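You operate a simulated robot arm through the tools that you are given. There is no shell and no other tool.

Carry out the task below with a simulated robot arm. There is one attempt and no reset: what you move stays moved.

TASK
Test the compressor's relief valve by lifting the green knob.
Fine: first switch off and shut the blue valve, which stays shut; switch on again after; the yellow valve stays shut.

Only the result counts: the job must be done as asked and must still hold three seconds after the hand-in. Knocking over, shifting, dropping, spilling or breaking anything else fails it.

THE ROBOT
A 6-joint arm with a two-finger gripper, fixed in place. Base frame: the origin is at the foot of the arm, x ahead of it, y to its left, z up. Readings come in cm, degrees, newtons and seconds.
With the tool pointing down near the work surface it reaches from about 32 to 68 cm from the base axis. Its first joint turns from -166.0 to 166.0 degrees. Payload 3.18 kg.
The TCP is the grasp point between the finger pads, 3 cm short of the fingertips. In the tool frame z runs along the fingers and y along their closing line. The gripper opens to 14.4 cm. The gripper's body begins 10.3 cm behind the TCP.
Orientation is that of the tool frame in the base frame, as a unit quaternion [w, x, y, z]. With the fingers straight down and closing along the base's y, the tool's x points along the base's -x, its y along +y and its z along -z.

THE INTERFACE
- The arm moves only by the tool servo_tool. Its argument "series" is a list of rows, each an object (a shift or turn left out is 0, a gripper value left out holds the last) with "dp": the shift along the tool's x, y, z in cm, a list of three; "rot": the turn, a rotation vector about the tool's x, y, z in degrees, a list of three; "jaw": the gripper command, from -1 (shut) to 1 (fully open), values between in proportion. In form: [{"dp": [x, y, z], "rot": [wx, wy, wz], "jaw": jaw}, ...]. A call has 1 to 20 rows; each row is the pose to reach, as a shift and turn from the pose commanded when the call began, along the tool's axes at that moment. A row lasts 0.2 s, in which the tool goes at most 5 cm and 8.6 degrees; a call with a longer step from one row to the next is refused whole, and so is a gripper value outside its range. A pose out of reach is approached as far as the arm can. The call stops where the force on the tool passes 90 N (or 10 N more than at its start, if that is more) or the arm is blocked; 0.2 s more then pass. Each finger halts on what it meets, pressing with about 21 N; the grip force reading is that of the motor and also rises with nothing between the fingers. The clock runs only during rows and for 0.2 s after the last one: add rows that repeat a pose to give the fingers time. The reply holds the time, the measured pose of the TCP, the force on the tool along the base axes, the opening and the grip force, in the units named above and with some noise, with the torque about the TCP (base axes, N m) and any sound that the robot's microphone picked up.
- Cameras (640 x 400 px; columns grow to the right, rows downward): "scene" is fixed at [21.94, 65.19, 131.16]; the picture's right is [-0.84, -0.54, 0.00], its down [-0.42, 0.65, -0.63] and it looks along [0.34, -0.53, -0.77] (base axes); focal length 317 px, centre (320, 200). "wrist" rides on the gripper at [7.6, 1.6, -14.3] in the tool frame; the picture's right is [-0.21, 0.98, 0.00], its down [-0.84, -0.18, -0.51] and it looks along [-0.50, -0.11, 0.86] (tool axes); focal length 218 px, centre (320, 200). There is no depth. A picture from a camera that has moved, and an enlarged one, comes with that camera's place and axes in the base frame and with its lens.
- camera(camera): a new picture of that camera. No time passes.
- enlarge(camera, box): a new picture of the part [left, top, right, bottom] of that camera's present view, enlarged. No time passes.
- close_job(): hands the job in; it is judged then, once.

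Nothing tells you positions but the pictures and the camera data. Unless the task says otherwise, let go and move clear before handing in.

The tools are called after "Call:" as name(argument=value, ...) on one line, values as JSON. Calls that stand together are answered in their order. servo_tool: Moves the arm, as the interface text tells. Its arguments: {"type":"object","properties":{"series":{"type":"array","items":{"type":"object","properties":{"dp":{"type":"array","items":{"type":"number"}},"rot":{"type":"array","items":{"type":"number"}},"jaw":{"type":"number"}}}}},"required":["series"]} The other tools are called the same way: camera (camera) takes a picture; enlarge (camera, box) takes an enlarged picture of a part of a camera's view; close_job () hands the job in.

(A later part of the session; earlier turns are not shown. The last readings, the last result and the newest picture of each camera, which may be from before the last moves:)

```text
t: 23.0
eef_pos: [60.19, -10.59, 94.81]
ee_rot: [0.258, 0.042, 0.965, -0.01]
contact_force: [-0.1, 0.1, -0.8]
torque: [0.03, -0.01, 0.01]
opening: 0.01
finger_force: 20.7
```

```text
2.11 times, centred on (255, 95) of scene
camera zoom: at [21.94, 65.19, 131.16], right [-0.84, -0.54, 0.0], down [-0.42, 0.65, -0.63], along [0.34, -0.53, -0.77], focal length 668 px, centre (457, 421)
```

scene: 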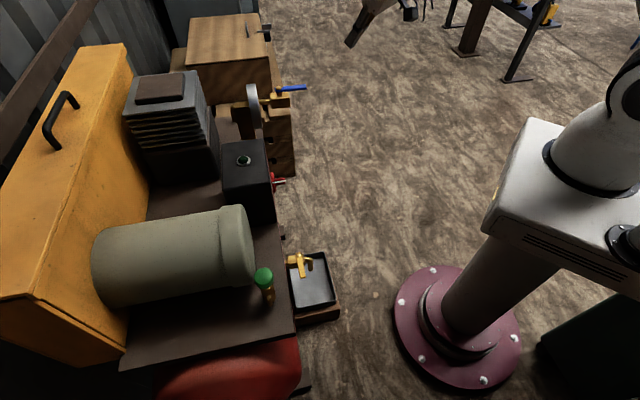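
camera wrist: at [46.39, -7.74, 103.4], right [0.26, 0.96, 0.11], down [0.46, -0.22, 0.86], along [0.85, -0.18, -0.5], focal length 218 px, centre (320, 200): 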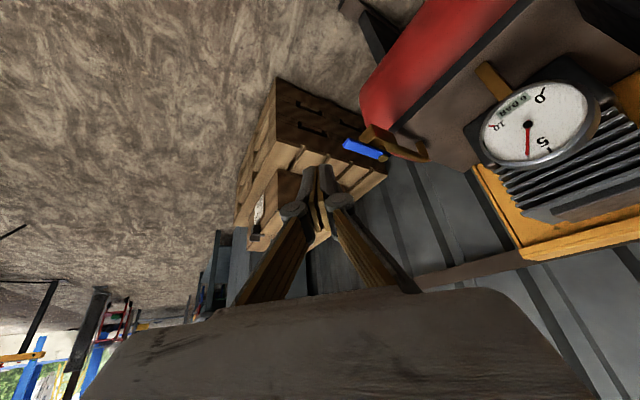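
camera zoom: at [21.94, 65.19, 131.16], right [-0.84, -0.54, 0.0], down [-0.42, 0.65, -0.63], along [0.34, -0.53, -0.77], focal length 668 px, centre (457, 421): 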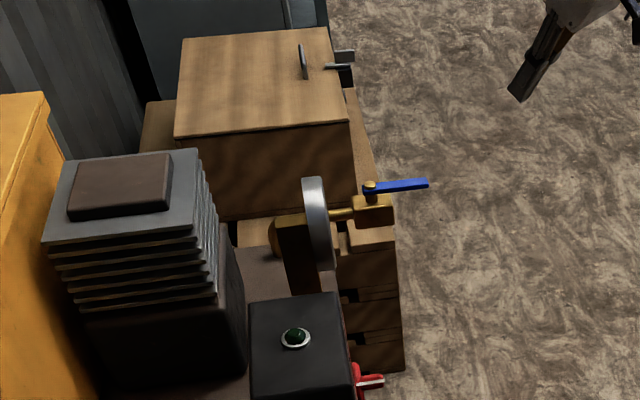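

The pallets and crate are far below and beyond the lever, so the space around it is free. The lever runs from its pivot at about (80.3, -2) to its tip at (74.2, -8.2), z of about 77. I'll move above its right-hand side with the tool pitched 40°.

Call:
servo_tool(series=[{"dp": [-1.98, 0.45, 2.83], "rot": [0, -1.7, 0]}, {"dp": [-3.96, 0.89, 5.67], "rot": [0, -3.3, 0]}, {"dp": [-5.94, 1.34, 8.5], "rot": [0, -5, 0]}, {"dp": [-7.92, 1.79, 11.3], "rot": [0, -6.7, 0]}, {"dp": [-9.9, 2.23, 14.2], "rot": [0, -8.3, 0]}, {"dp": [-11.88, 2.68, 17.0], "rot": [0, -10, 0]}, {"dp": [-11.88, 2.68, 17.0], "rot": [0, -10, 0]}, {"dp": [-11.88, 2.68, 17.0], "rot": [0, -10, 0]}])

Call:
camera(camera="wrist")

Call:
enlarge(camera="scene", box=[220, 20, 380, 140])

```text
t: 24.8
eef_pos: [79.3, -9.22, 86.42]
ee_rot: [0.342, 0.04, 0.939, -0.013]
contact_force: [0.8, 0.5, -0.3]
torque: [-0.01, -0.05, 0.0]
opening: 0.05
finger_force: 21.7
```

```text
taken
camera wrist: at [64.27, -6.26, 92.5], right [0.24, 0.96, 0.14], down [0.3, -0.21, 0.93], along [0.92, -0.18, -0.34], focal length 218 px, centre (320, 200)
```

wrist: 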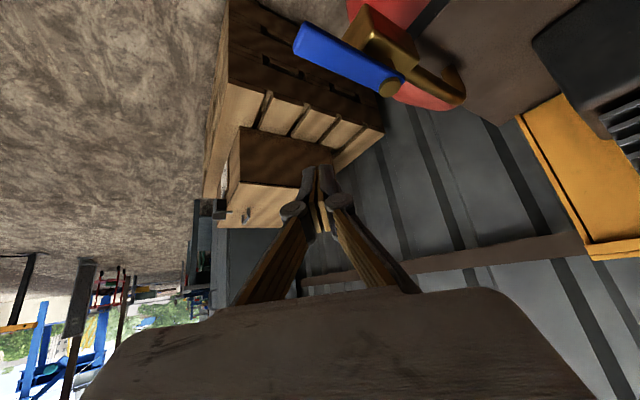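

```text
3.33 times, centred on (300, 80) of scene
camera zoom: at [21.94, 65.19, 131.16], right [-0.84, -0.54, 0.0], down [-0.42, 0.65, -0.63], along [0.34, -0.53, -0.77], focal length 1057 px, centre (387, 600)
```

zoom: 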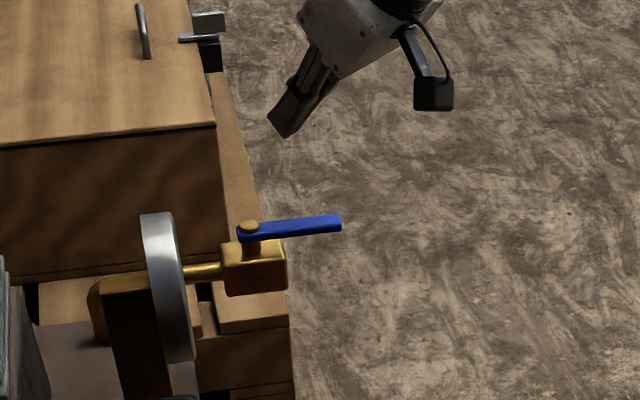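

The pose is reached and the refined lever position agrees. I'll lower the closed fingers beside the lever, on its right-hand side.

Call:
servo_tool(series=[{"dp": [1.5, -0.2, 1.7]}, {"dp": [3.0, -0.35, 3.45]}, {"dp": [4.5, -0.35, 5.2]}, {"dp": [5.94, -0.35, 6.89]}, {"dp": [5.94, -0.35, 6.89]}, {"dp": [5.94, -0.35, 6.89]}])

Call:
camera(camera="wrist")

Call:
enlarge(camera="scene", box=[220, 20, 380, 140])

```text
t: 26.2
eef_pos: [79.12, -9.59, 77.46]
ee_rot: [0.34, 0.042, 0.939, -0.014]
contact_force: [0.5, -0.2, 0.7]
torque: [0.02, 0.03, -0.02]
opening: 0.0
finger_force: 20.6
```

```text
taken
camera wrist: at [64.12, -6.54, 83.52], right [0.24, 0.96, 0.14], down [0.3, -0.21, 0.93], along [0.92, -0.18, -0.34], focal length 218 px, centre (320, 200)
```

wrist: 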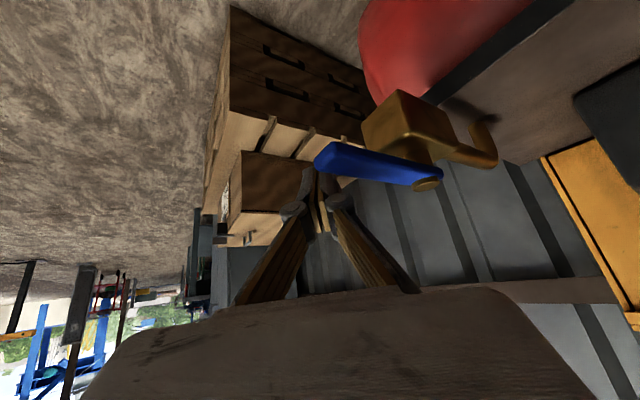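

```text
3.33 times, centred on (300, 80) of scene
camera zoom: at [21.94, 65.19, 131.16], right [-0.84, -0.54, 0.0], down [-0.42, 0.65, -0.63], along [0.34, -0.53, -0.77], focal length 1057 px, centre (387, 600)
```

zoom: 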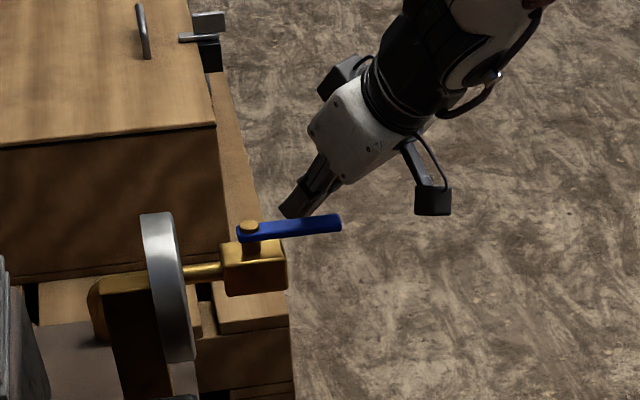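

The fingers are beside the lever on its right, with nothing else close by. I'll push gently through the first 30° to see whether it turns this way.

Call:
servo_tool(series=[{"dp": [0.5, 0.57, -0.43]}, {"dp": [1.02, 1.15, -0.85]}, {"dp": [1.4, 1.5, -1.18]}, {"dp": [1.8, 1.86, -1.52]}, {"dp": [2.2, 2.22, -1.85]}, {"dp": [2.6, 2.58, -2.19]}, {"dp": [3.0, 2.94, -2.52]}, {"dp": [3.4, 3.3, -2.86]}, {"dp": [3.4, 3.3, -2.86]}])

Call:
camera(camera="wrist")

Call:
enlarge(camera="scene", box=[220, 20, 380, 140])

```text
t: 28.2
eef_pos: [74.26, -8.3, 77.14]
ee_rot: [0.339, 0.038, 0.94, -0.006]
contact_force: [-0.8, 0.0, 0.3]
torque: [0.01, -0.03, 0.02]
opening: 0.0
finger_force: 20.7
out of reach, approached as far as the arm can: row 1, 2, 6, 7, 8
```

```text
taken
camera wrist: at [59.26, -5.47, 83.28], right [0.24, 0.96, 0.15], down [0.31, -0.22, 0.93], along [0.92, -0.17, -0.35], focal length 218 px, centre (320, 200)
```

wrist: 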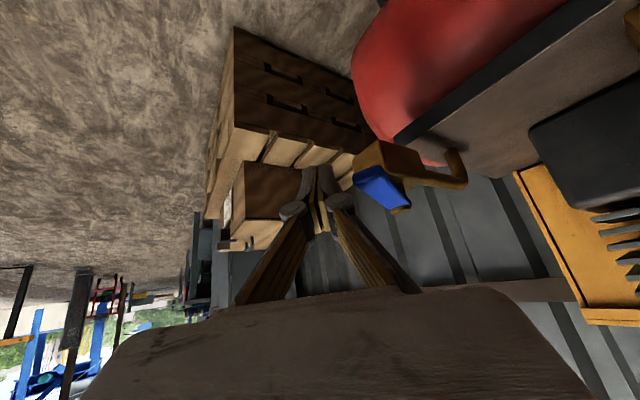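

```text
3.33 times, centred on (300, 80) of scene
camera zoom: at [21.94, 65.19, 131.16], right [-0.84, -0.54, 0.0], down [-0.42, 0.65, -0.63], along [0.34, -0.53, -0.77], focal length 1057 px, centre (387, 600)
```

zoom: 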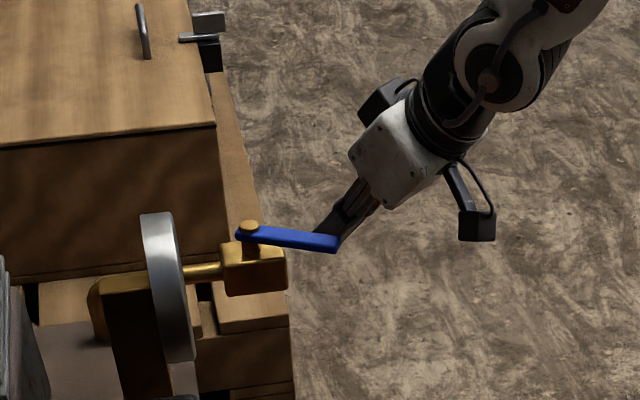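

The lever turns freely this way (about 21° so far), but the arm flagged reach trouble, apparently near a wrist singularity where tool and forearm line up. I'll reduce the pitch to 25° and reposition behind the lever.

Call:
servo_tool(series=[{"dp": [-0.4, 0.0, 0.3], "rot": [0, 4, 0]}, {"dp": [-0.8, 0.3, 0.6], "rot": [0, 8, 0]}, {"dp": [-1.2, 0.6, 0.8], "rot": [0, 12, 0]}, {"dp": [-1.4, 0.9, 0.92], "rot": [0, 15, 0]}, {"dp": [-1.4, 0.9, 0.92], "rot": [0, 15, 0]}, {"dp": [-1.4, 0.9, 0.92], "rot": [0, 15, 0]}])

Call:
camera(camera="wrist")

Call:
enlarge(camera="scene", box=[220, 20, 380, 140])

```text
t: 29.6
eef_pos: [76.73, -8.97, 78.25]
ee_rot: [0.302, 0.02, 0.951, -0.055]
contact_force: [0.7, -0.5, 0.0]
torque: [0.01, -0.01, 0.01]
opening: 0.0
finger_force: 21.1
out of reach, approached as far as the arm can: row 2, 3, 4, 5
```

```text
taken
camera wrist: at [62.33, -5.65, 85.31], right [0.24, 0.97, 0.03], down [0.39, -0.12, 0.91], along [0.89, -0.21, -0.4], focal length 218 px, centre (320, 200)
```

wrist: 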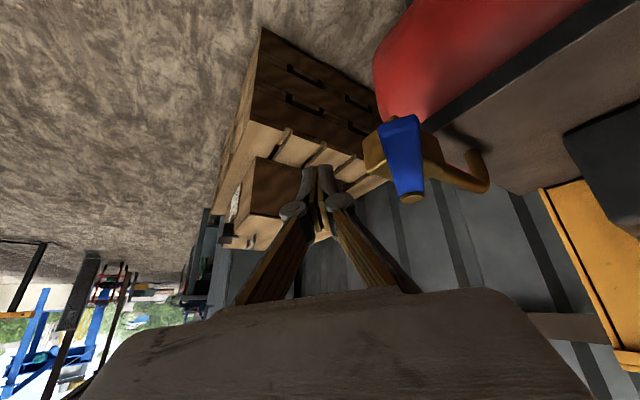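

```text
3.33 times, centred on (300, 80) of scene
camera zoom: at [21.94, 65.19, 131.16], right [-0.84, -0.54, 0.0], down [-0.42, 0.65, -0.63], along [0.34, -0.53, -0.77], focal length 1057 px, centre (387, 600)
```

zoom: 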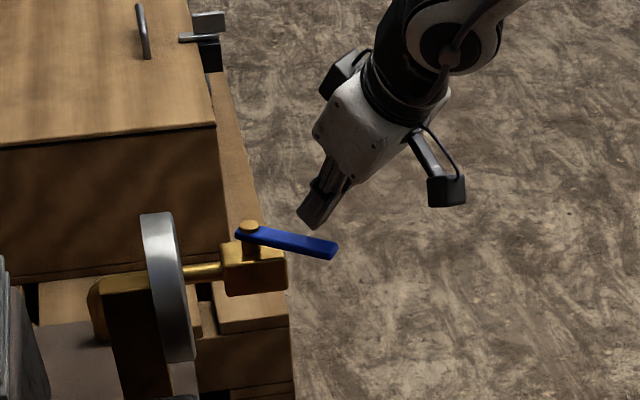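

The lever is now about 35° round. To stay clear of the wrist singularity I'll turn the tool's heading along with the arm's own swing, starting with a step in behind the lever.

Call:
servo_tool(series=[{"dp": [0.6, 0.78, -0.25], "rot": [-0.3, 0.7, -0.5]}, {"dp": [1.2, 1.55, -0.5], "rot": [-0.65, 1.4, -0.95]}, {"dp": [1.8, 2.3, -0.75], "rot": [-1.0, 2.1, -1.4]}, {"dp": [2.36, 3.1, -0.99], "rot": [-1.3, 2.8, -1.9]}, {"dp": [2.36, 3.1, -0.99], "rot": [-1.3, 2.8, -1.9]}, {"dp": [2.36, 3.1, -0.99], "rot": [-1.3, 2.8, -1.9]}])

Call:
camera(camera="wrist")

Call:
enlarge(camera="scene", box=[220, 20, 380, 140])

```text
t: 31.0
eef_pos: [73.39, -3.03, 76.84]
ee_rot: [0.221, 0.026, 0.974, -0.036]
contact_force: [-1.0, -0.1, -0.1]
torque: [-0.01, 0.01, -0.01]
opening: 0.0
finger_force: 20.5
out of reach, approached as far as the arm can: row 1, 2, 3, 4, 5, 6
```

```text
taken
camera wrist: at [60.35, 0.03, 86.31], right [0.25, 0.97, 0.03], down [0.53, -0.16, 0.83], along [0.81, -0.19, -0.55], focal length 218 px, centre (320, 200)
```

wrist: 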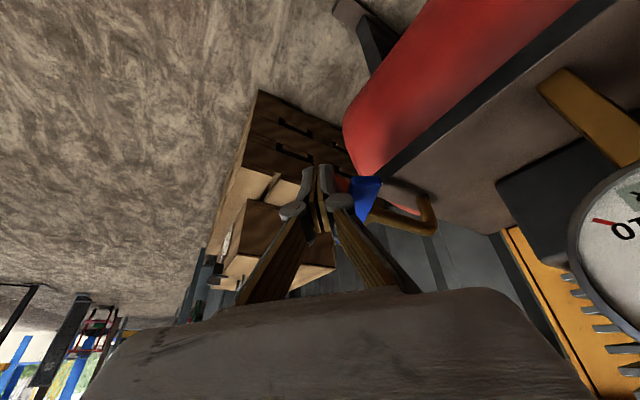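

```text
3.33 times, centred on (300, 80) of scene
camera zoom: at [21.94, 65.19, 131.16], right [-0.84, -0.54, 0.0], down [-0.42, 0.65, -0.63], along [0.34, -0.53, -0.77], focal length 1057 px, centre (387, 600)
```

zoom: 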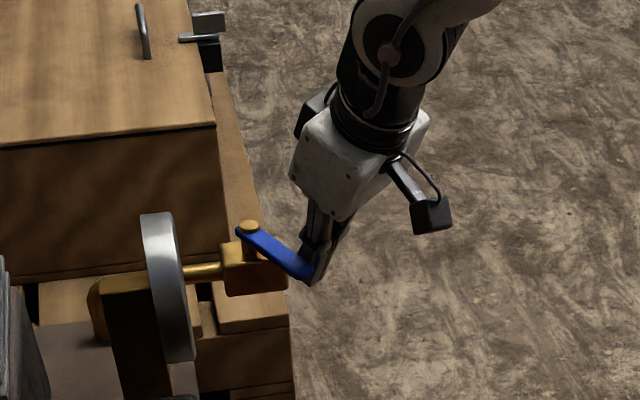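

The lever is now about 62° round. The readings look partly like lag, so I'll hold for a moment to learn where the arm settles.

Call:
servo_tool(series=[{"dp": [0, 0, 0]}, {"dp": [0, 0, 0]}, {"dp": [0, 0, 0]}])

Call:
camera(camera="scene")

```text
t: 31.8
eef_pos: [73.5, -3.11, 76.83]
ee_rot: [0.221, 0.025, 0.974, -0.036]
contact_force: [-0.1, -0.2, 0.0]
torque: [0.0, 0.01, -0.02]
opening: 0.01
finger_force: 21.0
```

```text
taken
```

scene: 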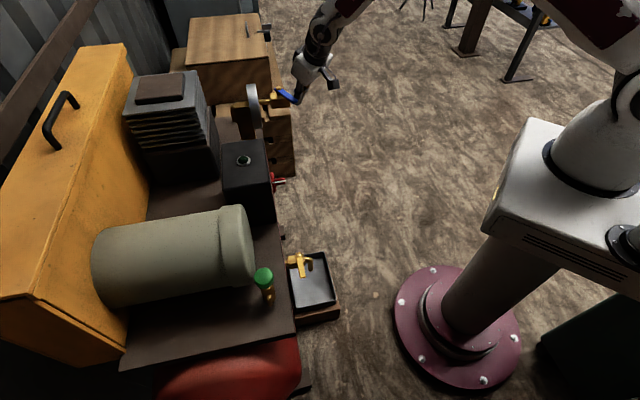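

The arm holds steady where it is, so the next moves start from here. I'll push the lever the rest of the way with a pure swing about the base axis, which is always reachable.

Call:
servo_tool(series=[{"dp": [0, 0.64, -0.04], "rot": [-0.22, -0.03, -0.45]}, {"dp": [0, 1.28, -0.08], "rot": [-0.43, -0.06, -0.9]}, {"dp": [0.01, 1.92, -0.13], "rot": [-0.65, -0.09, -1.35]}, {"dp": [0.02, 2.55, -0.18], "rot": [-0.86, -0.12, -1.8]}, {"dp": [0.04, 3.2, -0.23], "rot": [-1.08, -0.15, -2.25]}, {"dp": [0.06, 3.84, -0.28], "rot": [-1.3, -0.18, -2.7]}, {"dp": [0.06, 3.84, -0.28], "rot": [-1.3, -0.18, -2.7]}, {"dp": [0.06, 3.84, -0.28], "rot": [-1.3, -0.18, -2.7]}])

Call:
camera(camera="wrist")

Call:
enlarge(camera="scene", box=[220, 20, 380, 140])

```text
t: 33.6
eef_pos: [73.56, 0.61, 76.7]
ee_rot: [0.221, 0.001, 0.975, -0.032]
contact_force: [-6.4, -13.8, -3.3]
torque: [0.05, 0.02, -0.08]
opening: 0.0
finger_force: 20.8
```

```text
taken
camera wrist: at [60.39, 3.12, 86.22], right [0.2, 0.98, 0.03], down [0.54, -0.14, 0.83], along [0.82, -0.15, -0.56], focal length 218 px, centre (320, 200)
```

wrist: 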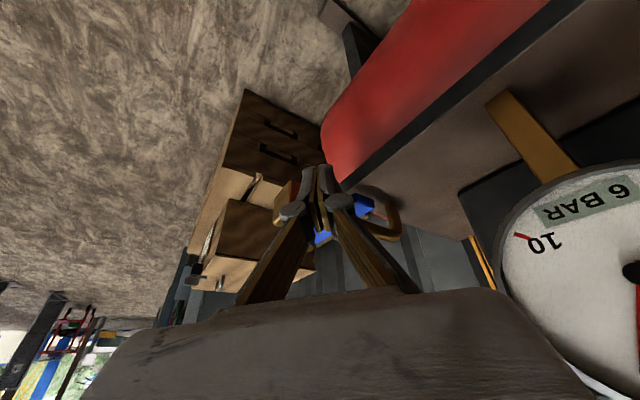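

```text
3.33 times, centred on (300, 80) of scene
camera zoom: at [21.94, 65.19, 131.16], right [-0.84, -0.54, 0.0], down [-0.42, 0.65, -0.63], along [0.34, -0.53, -0.77], focal length 1057 px, centre (387, 600)
```

zoom: 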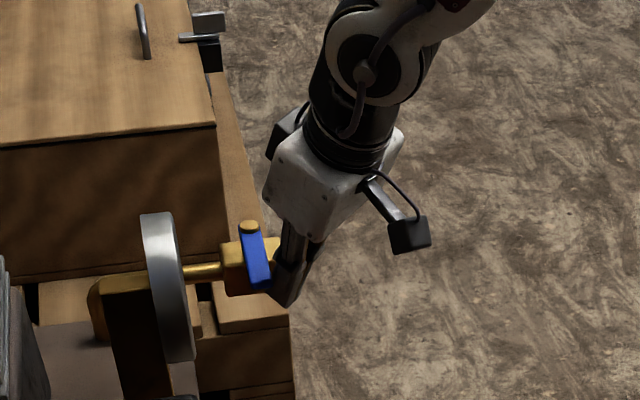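

The lever now looks about square to its pipe. I'll zoom in to judge the angle before deciding on a final nudge.

Call:
enlarge(camera="scene", box=[250, 65, 320, 110])

Call:
enlarge(camera="wrist", box=[270, 140, 430, 270])

```text
8.89 times, centred on (285, 88) of scene
camera zoom: at [21.94, 65.19, 131.16], right [-0.84, -0.54, 0.0], down [-0.42, 0.65, -0.63], along [0.34, -0.53, -0.77], focal length 2819 px, centre (631, 1200)
```

zoom: 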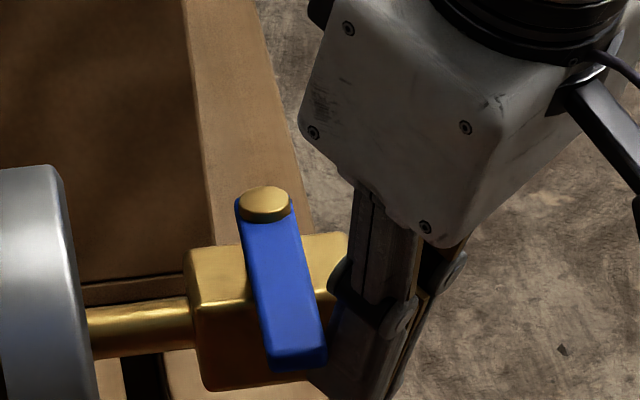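

```text
3.08 times, centred on (350, 205) of wrist
camera zoom: at [60.39, 3.12, 86.22], right [0.2, 0.98, 0.03], down [0.54, -0.14, 0.83], along [0.82, -0.15, -0.56], focal length 672 px, centre (228, 185)
```

zoom: 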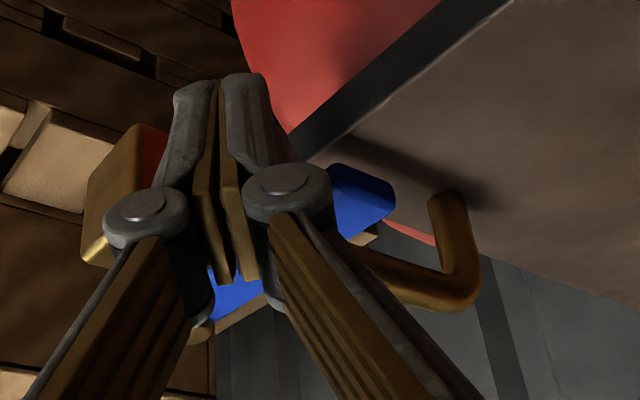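

The lever measures about 90° from its open position and the residual force suggests it is against its stop. I'll give it a small extra nudge to make sure it is fully shut.

Call:
servo_tool(series=[{"dp": [0, 0.2, 0]}, {"dp": [0, 0.4, 0]}, {"dp": [0, 0.4, 0]}])

Call:
enlarge(camera="scene", box=[250, 65, 320, 110])

```text
t: 34.4
eef_pos: [73.54, 0.78, 76.68]
ee_rot: [0.219, 0.001, 0.975, -0.032]
contact_force: [-12.5, -28.8, -6.6]
torque: [0.03, 0.02, -0.19]
opening: 0.0
finger_force: 20.5
```

```text
8.89 times, centred on (285, 88) of scene
camera zoom: at [21.94, 65.19, 131.16], right [-0.84, -0.54, 0.0], down [-0.42, 0.65, -0.63], along [0.34, -0.53, -0.77], focal length 2819 px, centre (631, 1200)
```

zoom: 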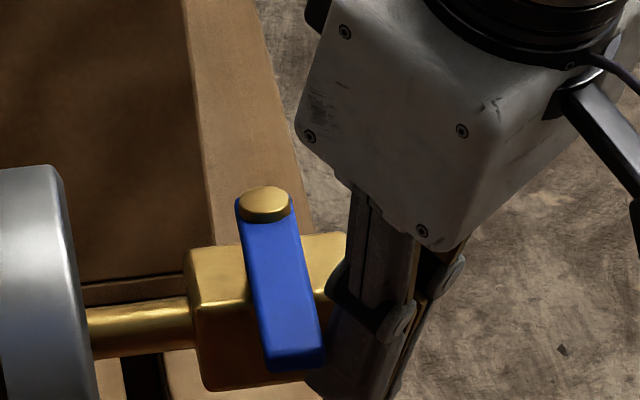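

Force rose with almost no lever motion, so the blue valve is shut against its stop. I'll back the fingers off the lever, away from it and then up.

Call:
servo_tool(series=[{"dp": [0.46, -0.81, -0.16]}, {"dp": [1.25, -1.84, -0.8]}, {"dp": [1.0, -2.52, -3.63]}, {"dp": [0.2, -2.79, -7.66]}, {"dp": [-0.82, -3.08, -12.15]}, {"dp": [-0.82, -3.08, -12.15]}, {"dp": [-0.82, -3.08, -12.15]}])

Call:
camera(camera="wrist")

Call:
camera(camera="scene")

```text
t: 36.0
eef_pos: [68.94, -0.65, 87.54]
ee_rot: [0.225, 0.001, 0.973, -0.041]
contact_force: [0.1, 0.1, -0.1]
torque: [0.0, 0.02, 0.0]
opening: 0.01
finger_force: 21.3
out of reach, approached as far as the arm can: row 4, 5, 6, 7
```

```text
taken
camera wrist: at [55.64, 2.0, 96.93], right [0.21, 0.98, 0.01], down [0.53, -0.13, 0.84], along [0.82, -0.17, -0.54], focal length 218 px, centre (320, 200)
```

wrist: 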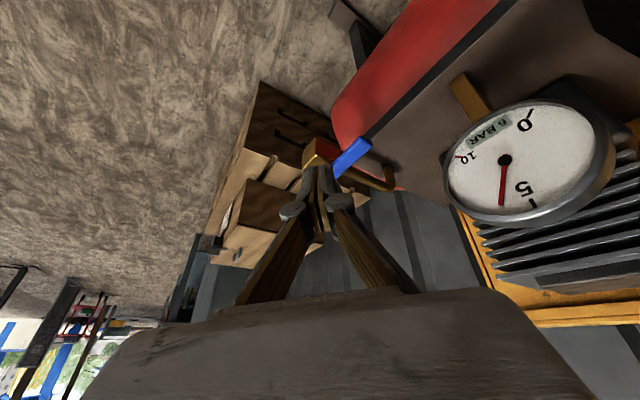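

```text
taken
```

scene: 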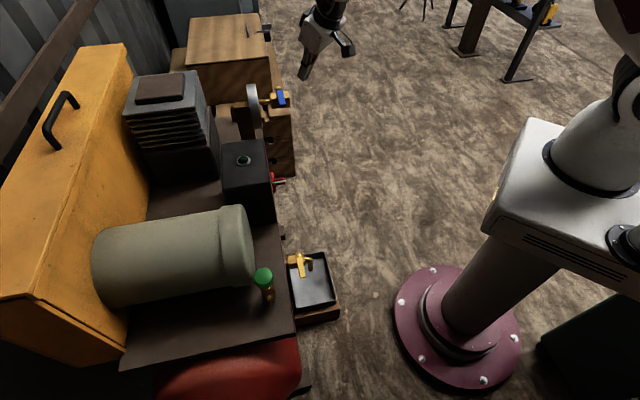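

The blue valve is shut, the switch is off and nothing else has moved. Now I'll back the arm off to a comfortable radius before swinging round to the relief valve.

Call:
servo_tool(series=[{"dp": [2.09, 1.24, -2.66], "rot": [-1.7, 0.2, -0.9]}, {"dp": [4.18, 2.48, -5.33], "rot": [-3.4, 0.45, -1.8]}, {"dp": [6.26, 3.71, -8.0], "rot": [-5.0, 0.7, -2.7]}, {"dp": [8.35, 4.95, -10.66], "rot": [-6.7, 0.9, -3.6]}, {"dp": [8.35, 4.95, -10.66], "rot": [-6.7, 0.9, -3.6]}, {"dp": [8.35, 4.95, -10.66], "rot": [-6.7, 0.9, -3.6]}])

```text
t: 37.4
eef_pos: [58.96, 4.81, 90.75]
ee_rot: [0.224, -0.028, 0.974, -0.013]
contact_force: [-0.2, -0.1, 1.1]
torque: [0.01, 0.01, 0.0]
opening: 0.0
finger_force: 21.3
out of reach, approached as far as the arm can: row 1, 2, 3, 4, 5, 6
```

The pitch keeps sticking near 26° with the heading off to one side, which points to the wrist having flipped into an awkward branch while passing the singular pose. High up and clear of everything, I'll swing the tool around through the right-hand side to unflip it, checking at each step.

Call:
servo_tool(series=[{"dp": [-1.93, -1.83, -0.2], "rot": [4.3, -4.5, 0]}, {"dp": [-3.86, -3.67, -0.65], "rot": [8.6, -9.0, 0]}, {"dp": [-5.79, -5.5, -1.3], "rot": [12.9, -13.55, 0]}, {"dp": [-5.79, -5.5, -1.3], "rot": [12.9, -13.55, 0]}, {"dp": [-5.79, -5.5, -1.3], "rot": [12.9, -13.55, 0]}])

Call:
camera(camera="scene")

```text
t: 38.6
eef_pos: [63.55, -0.21, 94.65]
ee_rot: [0.339, -0.005, 0.933, -0.119]
contact_force: [-0.4, 0.6, 0.6]
torque: [0.02, -0.01, 0.02]
opening: 0.02
finger_force: 21.6
```

```text
taken
```

scene: 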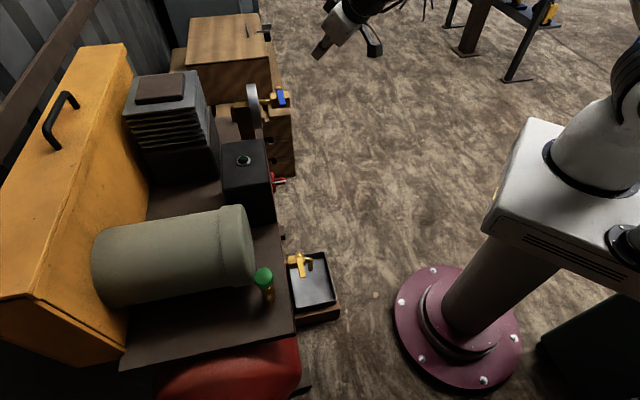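

That step tracked cleanly. I'll continue the swing around the forearm direction.

Call:
servo_tool(series=[{"dp": [-2.18, -1.44, -0.2], "rot": [3.4, -5.1, 0]}, {"dp": [-4.35, -2.89, -0.6], "rot": [6.7, -10.2, 0]}, {"dp": [-6.53, -4.33, -1.28], "rot": [10.1, -15.25, 0]}, {"dp": [-6.53, -4.33, -1.28], "rot": [10.1, -15.25, 0]}, {"dp": [-6.53, -4.33, -1.28], "rot": [10.1, -15.25, 0]}])

```text
t: 39.8
eef_pos: [67.62, -3.42, 100.83]
ee_rot: [0.458, 0.009, 0.866, -0.199]
contact_force: [0.1, -0.6, 0.3]
torque: [-0.02, 0.0, -0.01]
opening: 0.01
finger_force: 20.0
```

Still tracking exactly. Next, the upper part of the swing.

Call:
servo_tool(series=[{"dp": [-3.05, 0, -0.2], "rot": [0.1, -7.2, 0]}, {"dp": [-6.1, -0.05, -0.8], "rot": [0.2, -14.4, 0]}, {"dp": [-9.1, -0.1, -1.75], "rot": [0.25, -21.5, 0]}, {"dp": [-9.1, -0.1, -1.75], "rot": [0.25, -21.5, 0]}, {"dp": [-9.1, -0.1, -1.75], "rot": [0.25, -21.5, 0]}])

Call:
camera(camera="scene")

```text
t: 41.0
eef_pos: [71.44, -1.28, 108.84]
ee_rot: [0.612, -0.027, 0.764, -0.2]
contact_force: [-0.2, 0.0, -0.3]
torque: [0.01, -0.01, 0.01]
opening: 0.03
finger_force: 21.4
```

```text
taken
```

scene: 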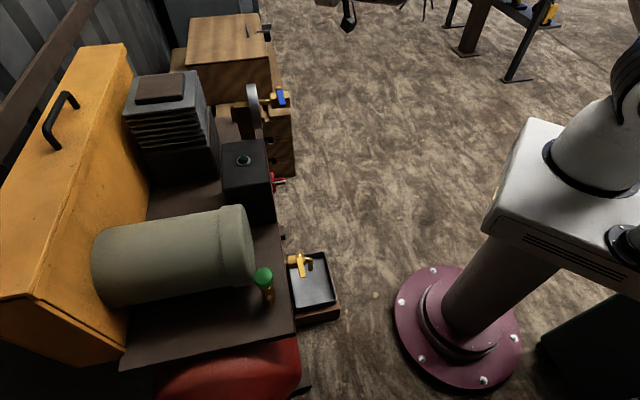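

Good. Now I'll bring the tool into the arm's own plane, slightly above the forearm line.

Call:
servo_tool(series=[{"dp": [-1.57, 2.53, -0.2], "rot": [-6.0, -3.7, 0]}, {"dp": [-3.1, 5.1, -0.8], "rot": [-12.0, -7.4, 0]}, {"dp": [-4.7, 7.6, -1.7], "rot": [-17.95, -11.1, 0]}, {"dp": [-4.7, 7.6, -1.7], "rot": [-17.95, -11.1, 0]}, {"dp": [-4.7, 7.6, -1.7], "rot": [-17.95, -11.1, 0]}])

```text
t: 42.2
eef_pos: [72.28, 7.24, 111.13]
ee_rot: [0.672, -0.141, 0.724, -0.073]
contact_force: [-0.6, -0.2, 0.1]
torque: [0.01, -0.02, 0.03]
opening: 0.0
finger_force: 21.3
```

Everything tracked. Now I'll bring the tool straight down within the arm's plane in brisk steps, so the wrist comes out on its normal side.

Call:
servo_tool(series=[{"dp": [3.32, 1.03, -0.24], "rot": [-2.36, 7.64, -0.16]}, {"dp": [6.59, 2.04, -0.97], "rot": [-4.7, 15.3, -0.3]}, {"dp": [9.72, 3.0, -2.16], "rot": [-7.1, 22.9, -0.5]}, {"dp": [12.65, 3.91, -3.8], "rot": [-9.4, 30.6, -0.6]}, {"dp": [15.35, 4.74, -5.85], "rot": [-11.8, 38.2, -0.8]}, {"dp": [17.74, 5.48, -8.28], "rot": [-14.2, 45.8, -1.0]}, {"dp": [19.55, 6.04, -10.65], "rot": [-16.2, 52.5, -1.1]}, {"dp": [19.55, 6.04, -10.65], "rot": [-16.2, 52.5, -1.1]}, {"dp": [19.55, 6.04, -10.65], "rot": [-16.2, 52.5, -1.1]}])

Call:
camera(camera="scene")

```text
t: 44.4
eef_pos: [62.29, 5.78, 93.0]
ee_rot: [0.284, -0.294, 0.905, -0.119]
contact_force: [-0.5, 0.5, 0.0]
torque: [0.01, 0.0, 0.01]
opening: 0.0
finger_force: 20.9
out of reach, approached as far as the arm can: row 6, 7, 8, 9
stopped in row 9: the arm was blocked; the commanded pose is now the measured one
```

```text
taken
```

scene: 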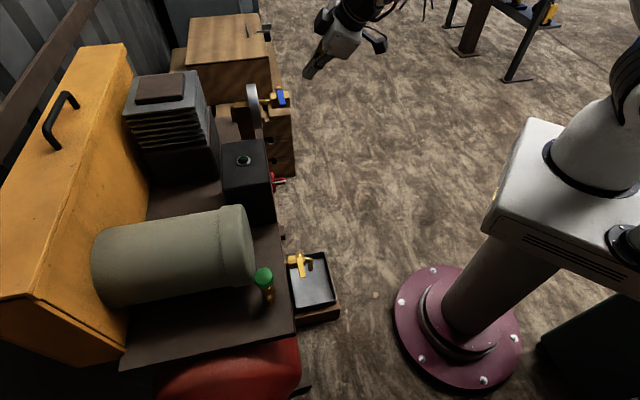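

The wrist slipped back to the flipped side right where the tool lined up with the forearm, because the tool was about 1.5° out of the arm's plane. I'll swing out and up again and then repeat the crossing exactly in-plane, at zero azimuth.

Call:
servo_tool(series=[{"dp": [0, 0, 0]}, {"dp": [-0.3, -2.4, -0.2], "rot": [5.7, -0.7, 0]}, {"dp": [-0.6, -4.8, -0.6], "rot": [11.4, -1.4, 0]}, {"dp": [-0.9, -7.2, -1.1], "rot": [17.07, -2.1, 0]}, {"dp": [-0.9, -7.2, -1.1], "rot": [17.07, -2.1, 0]}, {"dp": [-0.9, -7.2, -1.1], "rot": [17.07, -2.1, 0]}])

```text
t: 45.8
eef_pos: [65.56, 0.68, 97.21]
ee_rot: [0.342, -0.251, 0.871, -0.246]
contact_force: [0.1, -0.2, -0.4]
torque: [0.0, 0.03, 0.02]
opening: 0.0
finger_force: 21.0
```

Tracked. Next I'll go further up and at the same time take out the roll that had crept in.

Call:
servo_tool(series=[{"dp": [-0.86, -0.44, -0.05], "rot": [0.11, -2.4, 6.76]}, {"dp": [-1.73, -0.87, -0.1], "rot": [0.23, -4.8, 13.5]}, {"dp": [-2.6, -1.3, -0.2], "rot": [0.34, -7.2, 20.3]}, {"dp": [-3.46, -1.74, -0.35], "rot": [0.46, -9.6, 27.0]}, {"dp": [-4.3, -2.2, -0.55], "rot": [0.57, -12.0, 33.8]}, {"dp": [-5.2, -2.6, -0.75], "rot": [0.69, -14.4, 40.5]}, {"dp": [-6.05, -3.05, -1.02], "rot": [0.8, -16.8, 47.3]}, {"dp": [-6.05, -3.05, -1.02], "rot": [0.8, -16.8, 47.3]}, {"dp": [-6.05, -3.05, -1.02], "rot": [0.8, -16.8, 47.3]}])

```text
t: 47.8
eef_pos: [69.71, 2.26, 102.33]
ee_rot: [0.533, 0.089, 0.84, -0.056]
contact_force: [-0.3, -0.3, -0.7]
torque: [0.03, -0.05, 0.05]
opening: 0.0
finger_force: 21.4
```

Tracked again. Now I'll put the arm plane exactly at zero azimuth, with the tool heading zero and raised above the forearm line.

Call:
servo_tool(series=[{"dp": [-1.3, -0.63, 0.09], "rot": [-3.78, -3.4, -1.4]}, {"dp": [-2.65, -1.27, 0.17], "rot": [-7.56, -6.8, -2.8]}, {"dp": [-3.97, -1.9, 0.26], "rot": [-11.34, -10.2, -4.2]}, {"dp": [-3.97, -1.9, 0.26], "rot": [-11.34, -10.2, -4.2]}, {"dp": [-3.97, -1.9, 0.26], "rot": [-11.34, -10.2, -4.2]}])

```text
t: 49.0
eef_pos: [71.07, 0.21, 105.78]
ee_rot: [0.61, 0.0, 0.793, -0.001]
contact_force: [-0.3, -0.1, -0.1]
torque: [-0.02, -0.04, 0.01]
opening: 0.0
finger_force: 21.2
```

The tool is exactly in the arm's plane now. I'll bring it straight down through the aligned position in large steps.

Call:
servo_tool(series=[{"dp": [3.55, 0, -0.26], "rot": [0, 8.5, 0]}, {"dp": [7.02, 0, -1.05], "rot": [0, 17, 0]}, {"dp": [10.33, 0, -2.34], "rot": [0, 25.5, 0]}, {"dp": [13.42, 0, -4.1], "rot": [0, 34, 0]}, {"dp": [16.2, 0, -6.3], "rot": [0, 42.5, 0]}, {"dp": [18.65, 0, -8.9], "rot": [0, 51, 0]}, {"dp": [18.65, 0, -8.9], "rot": [0, 51, 0]}, {"dp": [18.65, 0, -8.9], "rot": [0, 51, 0]}])

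```text
t: 50.8
eef_pos: [57.69, -0.03, 90.01]
ee_rot: [0.207, -0.001, 0.978, -0.001]
contact_force: [0.0, -0.6, -0.1]
torque: [0.0, -0.01, 0.0]
opening: 0.0
finger_force: 20.5
```

That crossed cleanly: pitch 24°, heading exactly zero, no reach warning. I'll test a bit further down and with the heading turned left, which failed before.

Call:
servo_tool(series=[{"dp": [2.0, 0, -0.2], "rot": [0, 5, 0]}, {"dp": [3.5, 0, -0.4], "rot": [0, 9, 0]}, {"dp": [3.5, 0, -0.4], "rot": [-1.5, 9, -7]}, {"dp": [3.5, 0, -0.4], "rot": [-3, 9, -14]}, {"dp": [3.5, 0, -0.4], "rot": [-3, 9, -14]}, {"dp": [3.5, 0, -0.4], "rot": [-3, 9, -14]}])

```text
t: 52.2
eef_pos: [54.11, -0.04, 88.88]
ee_rot: [0.129, -0.124, 0.984, -0.001]
contact_force: [0.3, -0.2, 0.0]
torque: [0.0, 0.03, -0.03]
opening: 0.02
finger_force: 21.2
```

The wrist is back in its normal branch. Now I'll swing round at a safe radius to look at the relief valve.

Call:
servo_tool(series=[{"dp": [-1.15, 4.1, 0.43], "rot": [-1.0, -0.5, -2.7]}, {"dp": [-1.99, 8.26, 0.77], "rot": [-2.0, -1.0, -5.4]}, {"dp": [-2.53, 12.51, 1.03], "rot": [-3.1, -1.6, -8.0]}, {"dp": [-2.73, 16.82, 1.2], "rot": [-4.1, -2.1, -10.7]}, {"dp": [-2.61, 21.17, 1.29], "rot": [-5.1, -2.6, -13.4]}, {"dp": [-2.16, 25.53, 1.29], "rot": [-6.1, -3.1, -16.1]}, {"dp": [-1.38, 29.85, 1.2], "rot": [-7.1, -3.6, -18.8]}, {"dp": [-0.27, 34.13, 1.03], "rot": [-8.1, -4.1, -21.5]}, {"dp": [1.18, 38.35, 0.77], "rot": [-9.2, -4.7, -24.1]}, {"dp": [2.95, 42.46, 0.43], "rot": [-10.2, -5.2, -26.8]}, {"dp": [5.04, 46.42, 0.01], "rot": [-11.2, -5.7, -29.5]}, {"dp": [5.04, 46.42, 0.01], "rot": [-11.2, -5.7, -29.5]}, {"dp": [5.04, 46.42, 0.01], "rot": [-11.2, -5.7, -29.5]}])

Call:
camera(camera="wrist")

Call:
camera(camera="scene")

```text
t: 55.0
eef_pos: [38.36, 44.02, 86.11]
ee_rot: [0.16, -0.382, 0.907, 0.068]
contact_force: [0.1, -0.2, 0.0]
torque: [0.0, -0.03, -0.03]
opening: 0.03
finger_force: 20.9
```

```text
taken
camera wrist: at [28.56, 36.56, 96.97], right [-0.56, 0.82, 0.07], down [0.56, 0.32, 0.77], along [0.61, 0.47, -0.64], focal length 218 px, centre (320, 200)
```

wrist: 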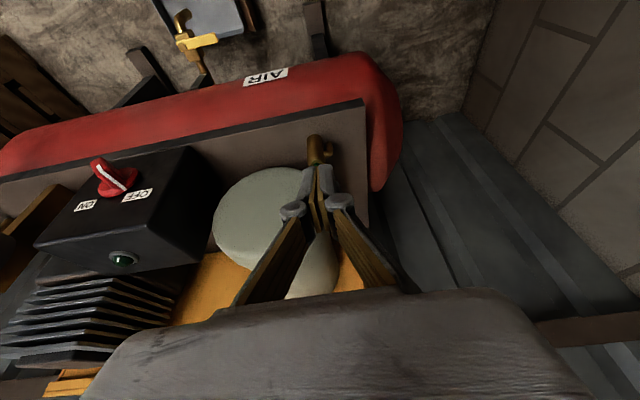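

```text
taken
```

scene: 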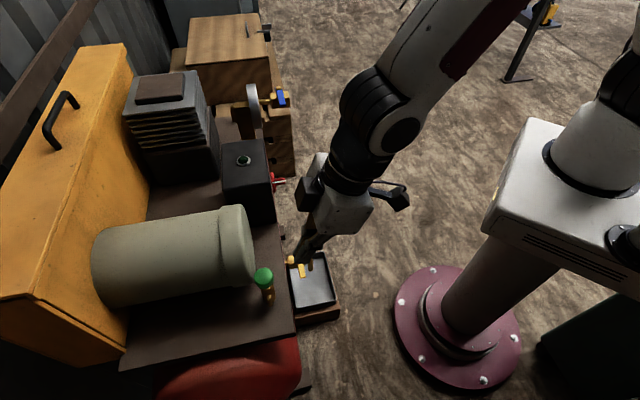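

The fingers hide the green knob from this angle. I'll open the gripper to about 6.5 cm so I can see the knob between the fingers.

Call:
servo_tool(series=[{"dp": [0, 0, 0], "jaw": -0.1}, {"dp": [0, 0, 0]}, {"dp": [0, 0, 0]}])

Call:
camera(camera="wrist")

Call:
enlarge(camera="wrist", box=[220, 100, 420, 280])

Call:
enlarge(camera="scene", box=[220, 180, 360, 330])

```text
t: 55.8
eef_pos: [38.41, 43.94, 86.2]
ee_rot: [0.161, -0.382, 0.907, 0.068]
contact_force: [0.1, -0.3, 0.9]
torque: [-0.02, 0.02, -0.04]
opening: 6.45
finger_force: 0.0
```

```text
taken
camera wrist: at [28.58, 36.54, 96.98], right [-0.56, 0.82, 0.07], down [0.56, 0.32, 0.77], along [0.61, 0.47, -0.64], focal length 218 px, centre (320, 200)
```

wrist: 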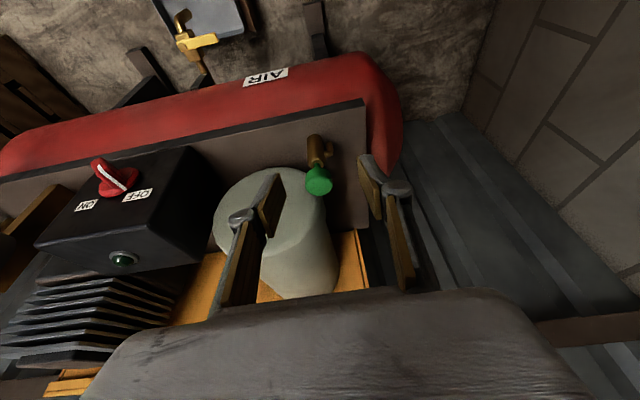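

```text
2.22 times, centred on (320, 190) of wrist
camera zoom: at [28.58, 36.54, 96.98], right [-0.56, 0.82, 0.07], down [0.56, 0.32, 0.77], along [0.61, 0.47, -0.64], focal length 485 px, centre (320, 222)
```

zoom: 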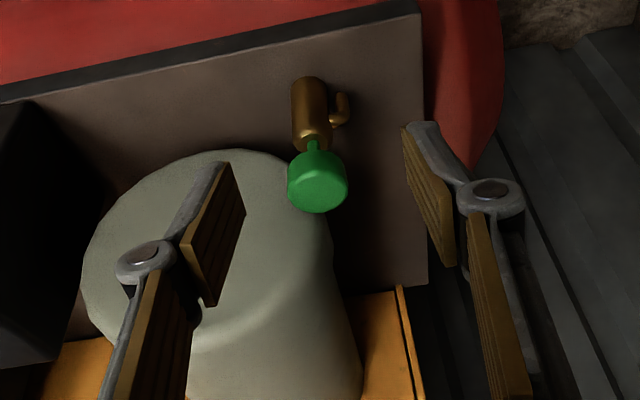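

```text
2.67 times, centred on (290, 255) of scene
camera zoom: at [21.94, 65.19, 131.16], right [-0.84, -0.54, 0.0], down [-0.42, 0.65, -0.63], along [0.34, -0.53, -0.77], focal length 846 px, centre (400, 53)
```

zoom: 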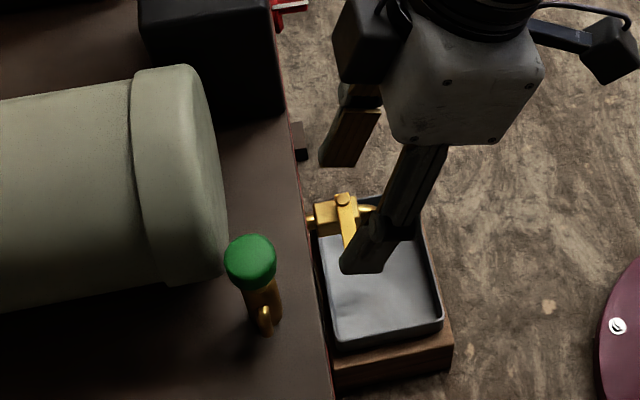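

The knob top is at about (44.5, 49.0, 77.5), roughly 3.5 cm across, with the tan tank just behind it on one side. I'll turn the gripper 25° so the finger on the tank side keeps clear, and hover above the knob.

Call:
servo_tool(series=[{"dp": [-1.54, -0.11, 0.88], "rot": [2.14, 0, 5.9]}, {"dp": [-3.08, -0.22, 1.76], "rot": [4.28, 0, 11.75]}, {"dp": [-4.62, -0.32, 2.64], "rot": [6.4, 0, 17.6]}, {"dp": [-6.16, -0.43, 3.52], "rot": [8.55, 0, 23.5]}, {"dp": [-6.16, -0.43, 3.52], "rot": [8.55, 0, 23.5]}, {"dp": [-6.16, -0.43, 3.52], "rot": [8.55, 0, 23.5]}])

Call:
camera(camera="wrist")

Call:
enlarge(camera="scene", box=[200, 190, 340, 320])

```text
t: 57.2
eef_pos: [43.34, 48.48, 85.11]
ee_rot: [0.17, -0.176, 0.969, 0.03]
contact_force: [-0.5, 0.6, 0.2]
torque: [0.01, 0.04, -0.01]
opening: 6.45
finger_force: 0.1
```

```text
taken
camera wrist: at [31.34, 45.8, 96.04], right [-0.16, 0.98, 0.07], down [0.64, 0.05, 0.77], along [0.75, 0.17, -0.64], focal length 218 px, centre (320, 200)
```

wrist: 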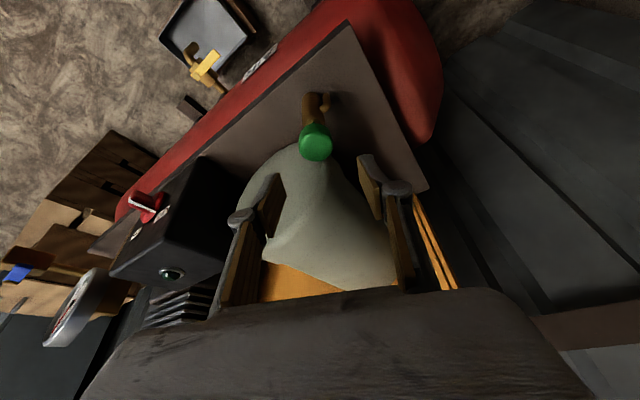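

```text
3.08 times, centred on (270, 255) of scene
camera zoom: at [21.94, 65.19, 131.16], right [-0.84, -0.54, 0.0], down [-0.42, 0.65, -0.63], along [0.34, -0.53, -0.77], focal length 976 px, centre (474, 31)
```

zoom: 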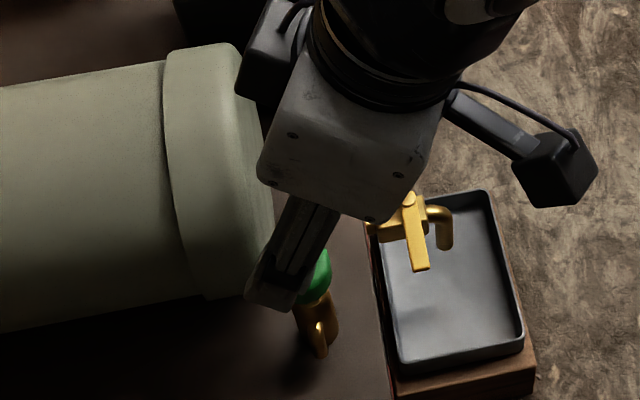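

The pose is as planned. I'll zoom in to verify the knob is centred between the fingers and that both finger paths are free.

Call:
enlarge(camera="wrist", box=[220, 80, 430, 240])

Call:
enlarge(camera="scene", box=[235, 240, 305, 310])

```text
2.50 times, centred on (325, 160) of wrist
camera zoom: at [31.34, 45.8, 96.04], right [-0.16, 0.98, 0.07], down [0.64, 0.05, 0.77], along [0.75, 0.17, -0.64], focal length 546 px, centre (308, 300)
```

zoom: 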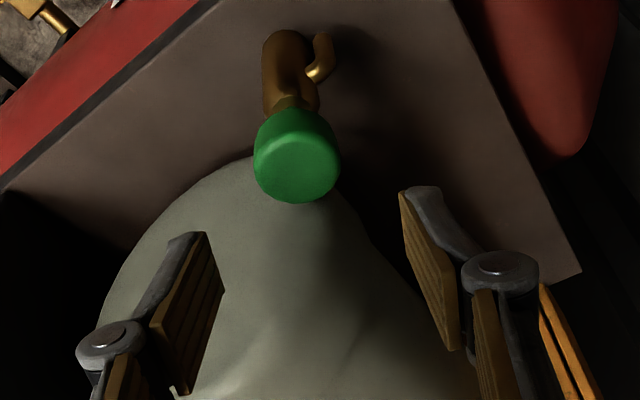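

```text
5.71 times, centred on (270, 275) of scene
camera zoom: at [21.94, 65.19, 131.16], right [-0.84, -0.54, 0.0], down [-0.42, 0.65, -0.63], along [0.34, -0.53, -0.77], focal length 1812 px, centre (606, -229)
```

zoom: 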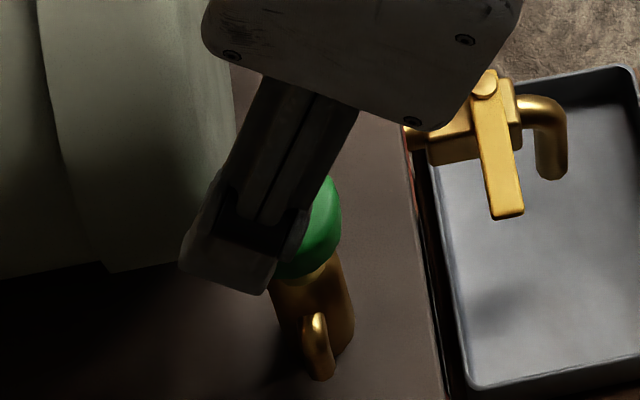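

The knob is centred between the fingers to within a millimetre or so. I'll descend most of the way, then check clearances.

Call:
servo_tool(series=[{"dp": [0.4, 0, 1.4]}, {"dp": [0.8, 0, 2.75]}, {"dp": [1.2, 0, 4.1]}, {"dp": [1.56, 0, 5.4]}, {"dp": [1.56, 0, 5.4]}, {"dp": [1.56, 0, 5.4]}])

Call:
camera(camera="wrist")

Call:
enlarge(camera="scene", box=[225, 230, 315, 310])

```text
t: 58.6
eef_pos: [43.64, 48.64, 79.27]
ee_rot: [0.17, -0.177, 0.969, 0.032]
contact_force: [0.8, 0.4, -0.6]
torque: [-0.02, 0.01, 0.01]
opening: 6.48
finger_force: 0.0
```

```text
taken
camera wrist: at [31.62, 45.96, 90.18], right [-0.16, 0.98, 0.07], down [0.64, 0.05, 0.77], along [0.75, 0.17, -0.64], focal length 218 px, centre (320, 200)
```

wrist: 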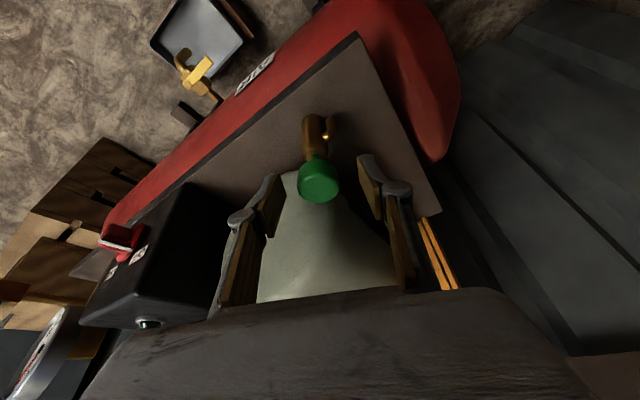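

```text
5.00 times, centred on (270, 270) of scene
camera zoom: at [21.94, 65.19, 131.16], right [-0.84, -0.54, 0.0], down [-0.42, 0.65, -0.63], along [0.34, -0.53, -0.77], focal length 1586 px, centre (570, -150)
```

zoom: 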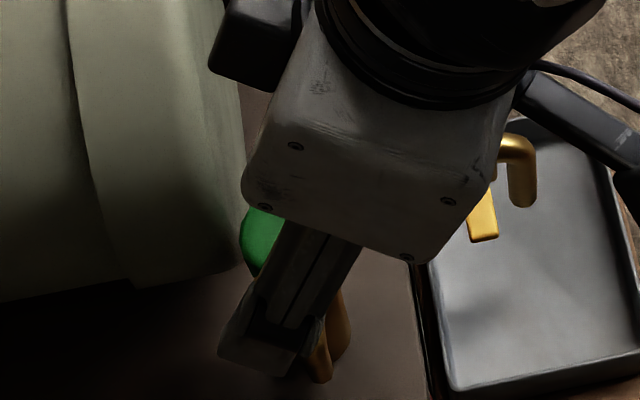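

Both fingers are clear. I'll go down the last 1.4 cm so the pads cover the knob's side.

Call:
servo_tool(series=[{"dp": [0.24, 0, 0.66]}, {"dp": [0.48, 0, 1.32]}, {"dp": [0.48, 0, 1.32]}, {"dp": [0.48, 0, 1.32]}])

Call:
enlarge(camera="wrist", box=[220, 100, 430, 260])

Call:
enlarge(camera="scene", box=[225, 230, 315, 310])

```text
t: 59.6
eef_pos: [43.67, 48.86, 77.81]
ee_rot: [0.171, -0.177, 0.969, 0.031]
contact_force: [-0.8, 1.7, -0.2]
torque: [-0.03, 0.0, 0.01]
opening: 6.47
finger_force: 0.0
```

```text
2.50 times, centred on (325, 180) of wrist
camera zoom: at [31.66, 46.03, 88.77], right [-0.16, 0.98, 0.07], down [0.64, 0.05, 0.77], along [0.75, 0.17, -0.64], focal length 546 px, centre (308, 250)
```

zoom: 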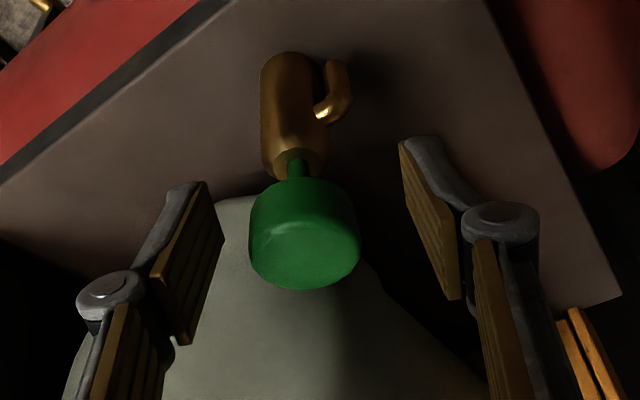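

```text
5.00 times, centred on (270, 270) of scene
camera zoom: at [21.94, 65.19, 131.16], right [-0.84, -0.54, 0.0], down [-0.42, 0.65, -0.63], along [0.34, -0.53, -0.77], focal length 1586 px, centre (570, -150)
```

zoom: 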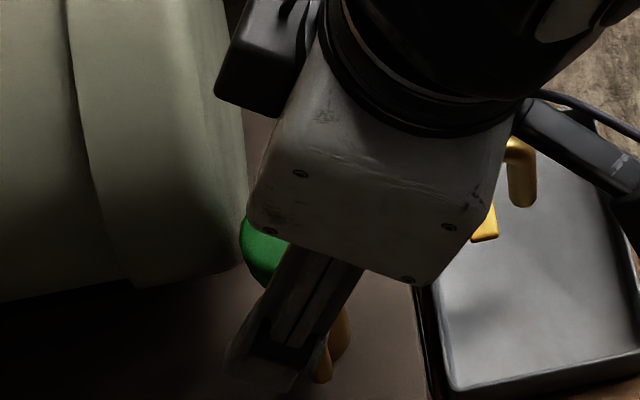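

The knob sits within both pads, with the fingertips just below its underside. I'll close the gripper on it.

Call:
servo_tool(series=[{"dp": [0, -0.1, 0]}, {"dp": [0, -0.1, 0], "jaw": -1}, {"dp": [0, -0.1, 0]}, {"dp": [0, -0.1, 0]}, {"dp": [0, -0.1, 0]}])

Call:
enlarge(camera="wrist", box=[220, 100, 430, 260])

```text
t: 60.8
eef_pos: [43.87, 48.54, 77.92]
ee_rot: [0.171, -0.176, 0.969, 0.031]
contact_force: [3.4, -10.4, 1.2]
torque: [-0.22, -0.11, 0.7]
opening: 3.8
finger_force: 45.6
```

```text
2.50 times, centred on (325, 180) of wrist
camera zoom: at [31.78, 45.86, 88.78], right [-0.16, 0.98, 0.07], down [0.64, 0.05, 0.77], along [0.75, 0.17, -0.64], focal length 546 px, centre (308, 250)
```

zoom: 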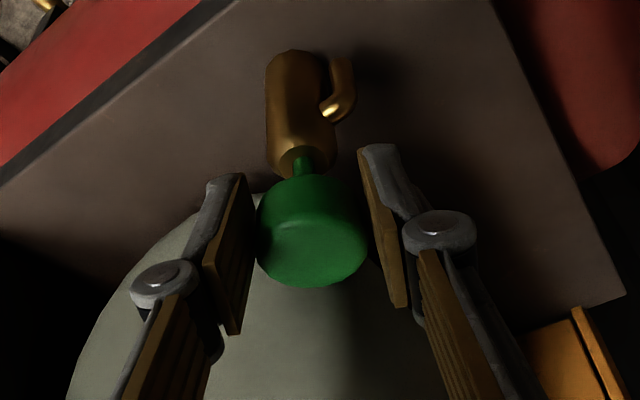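

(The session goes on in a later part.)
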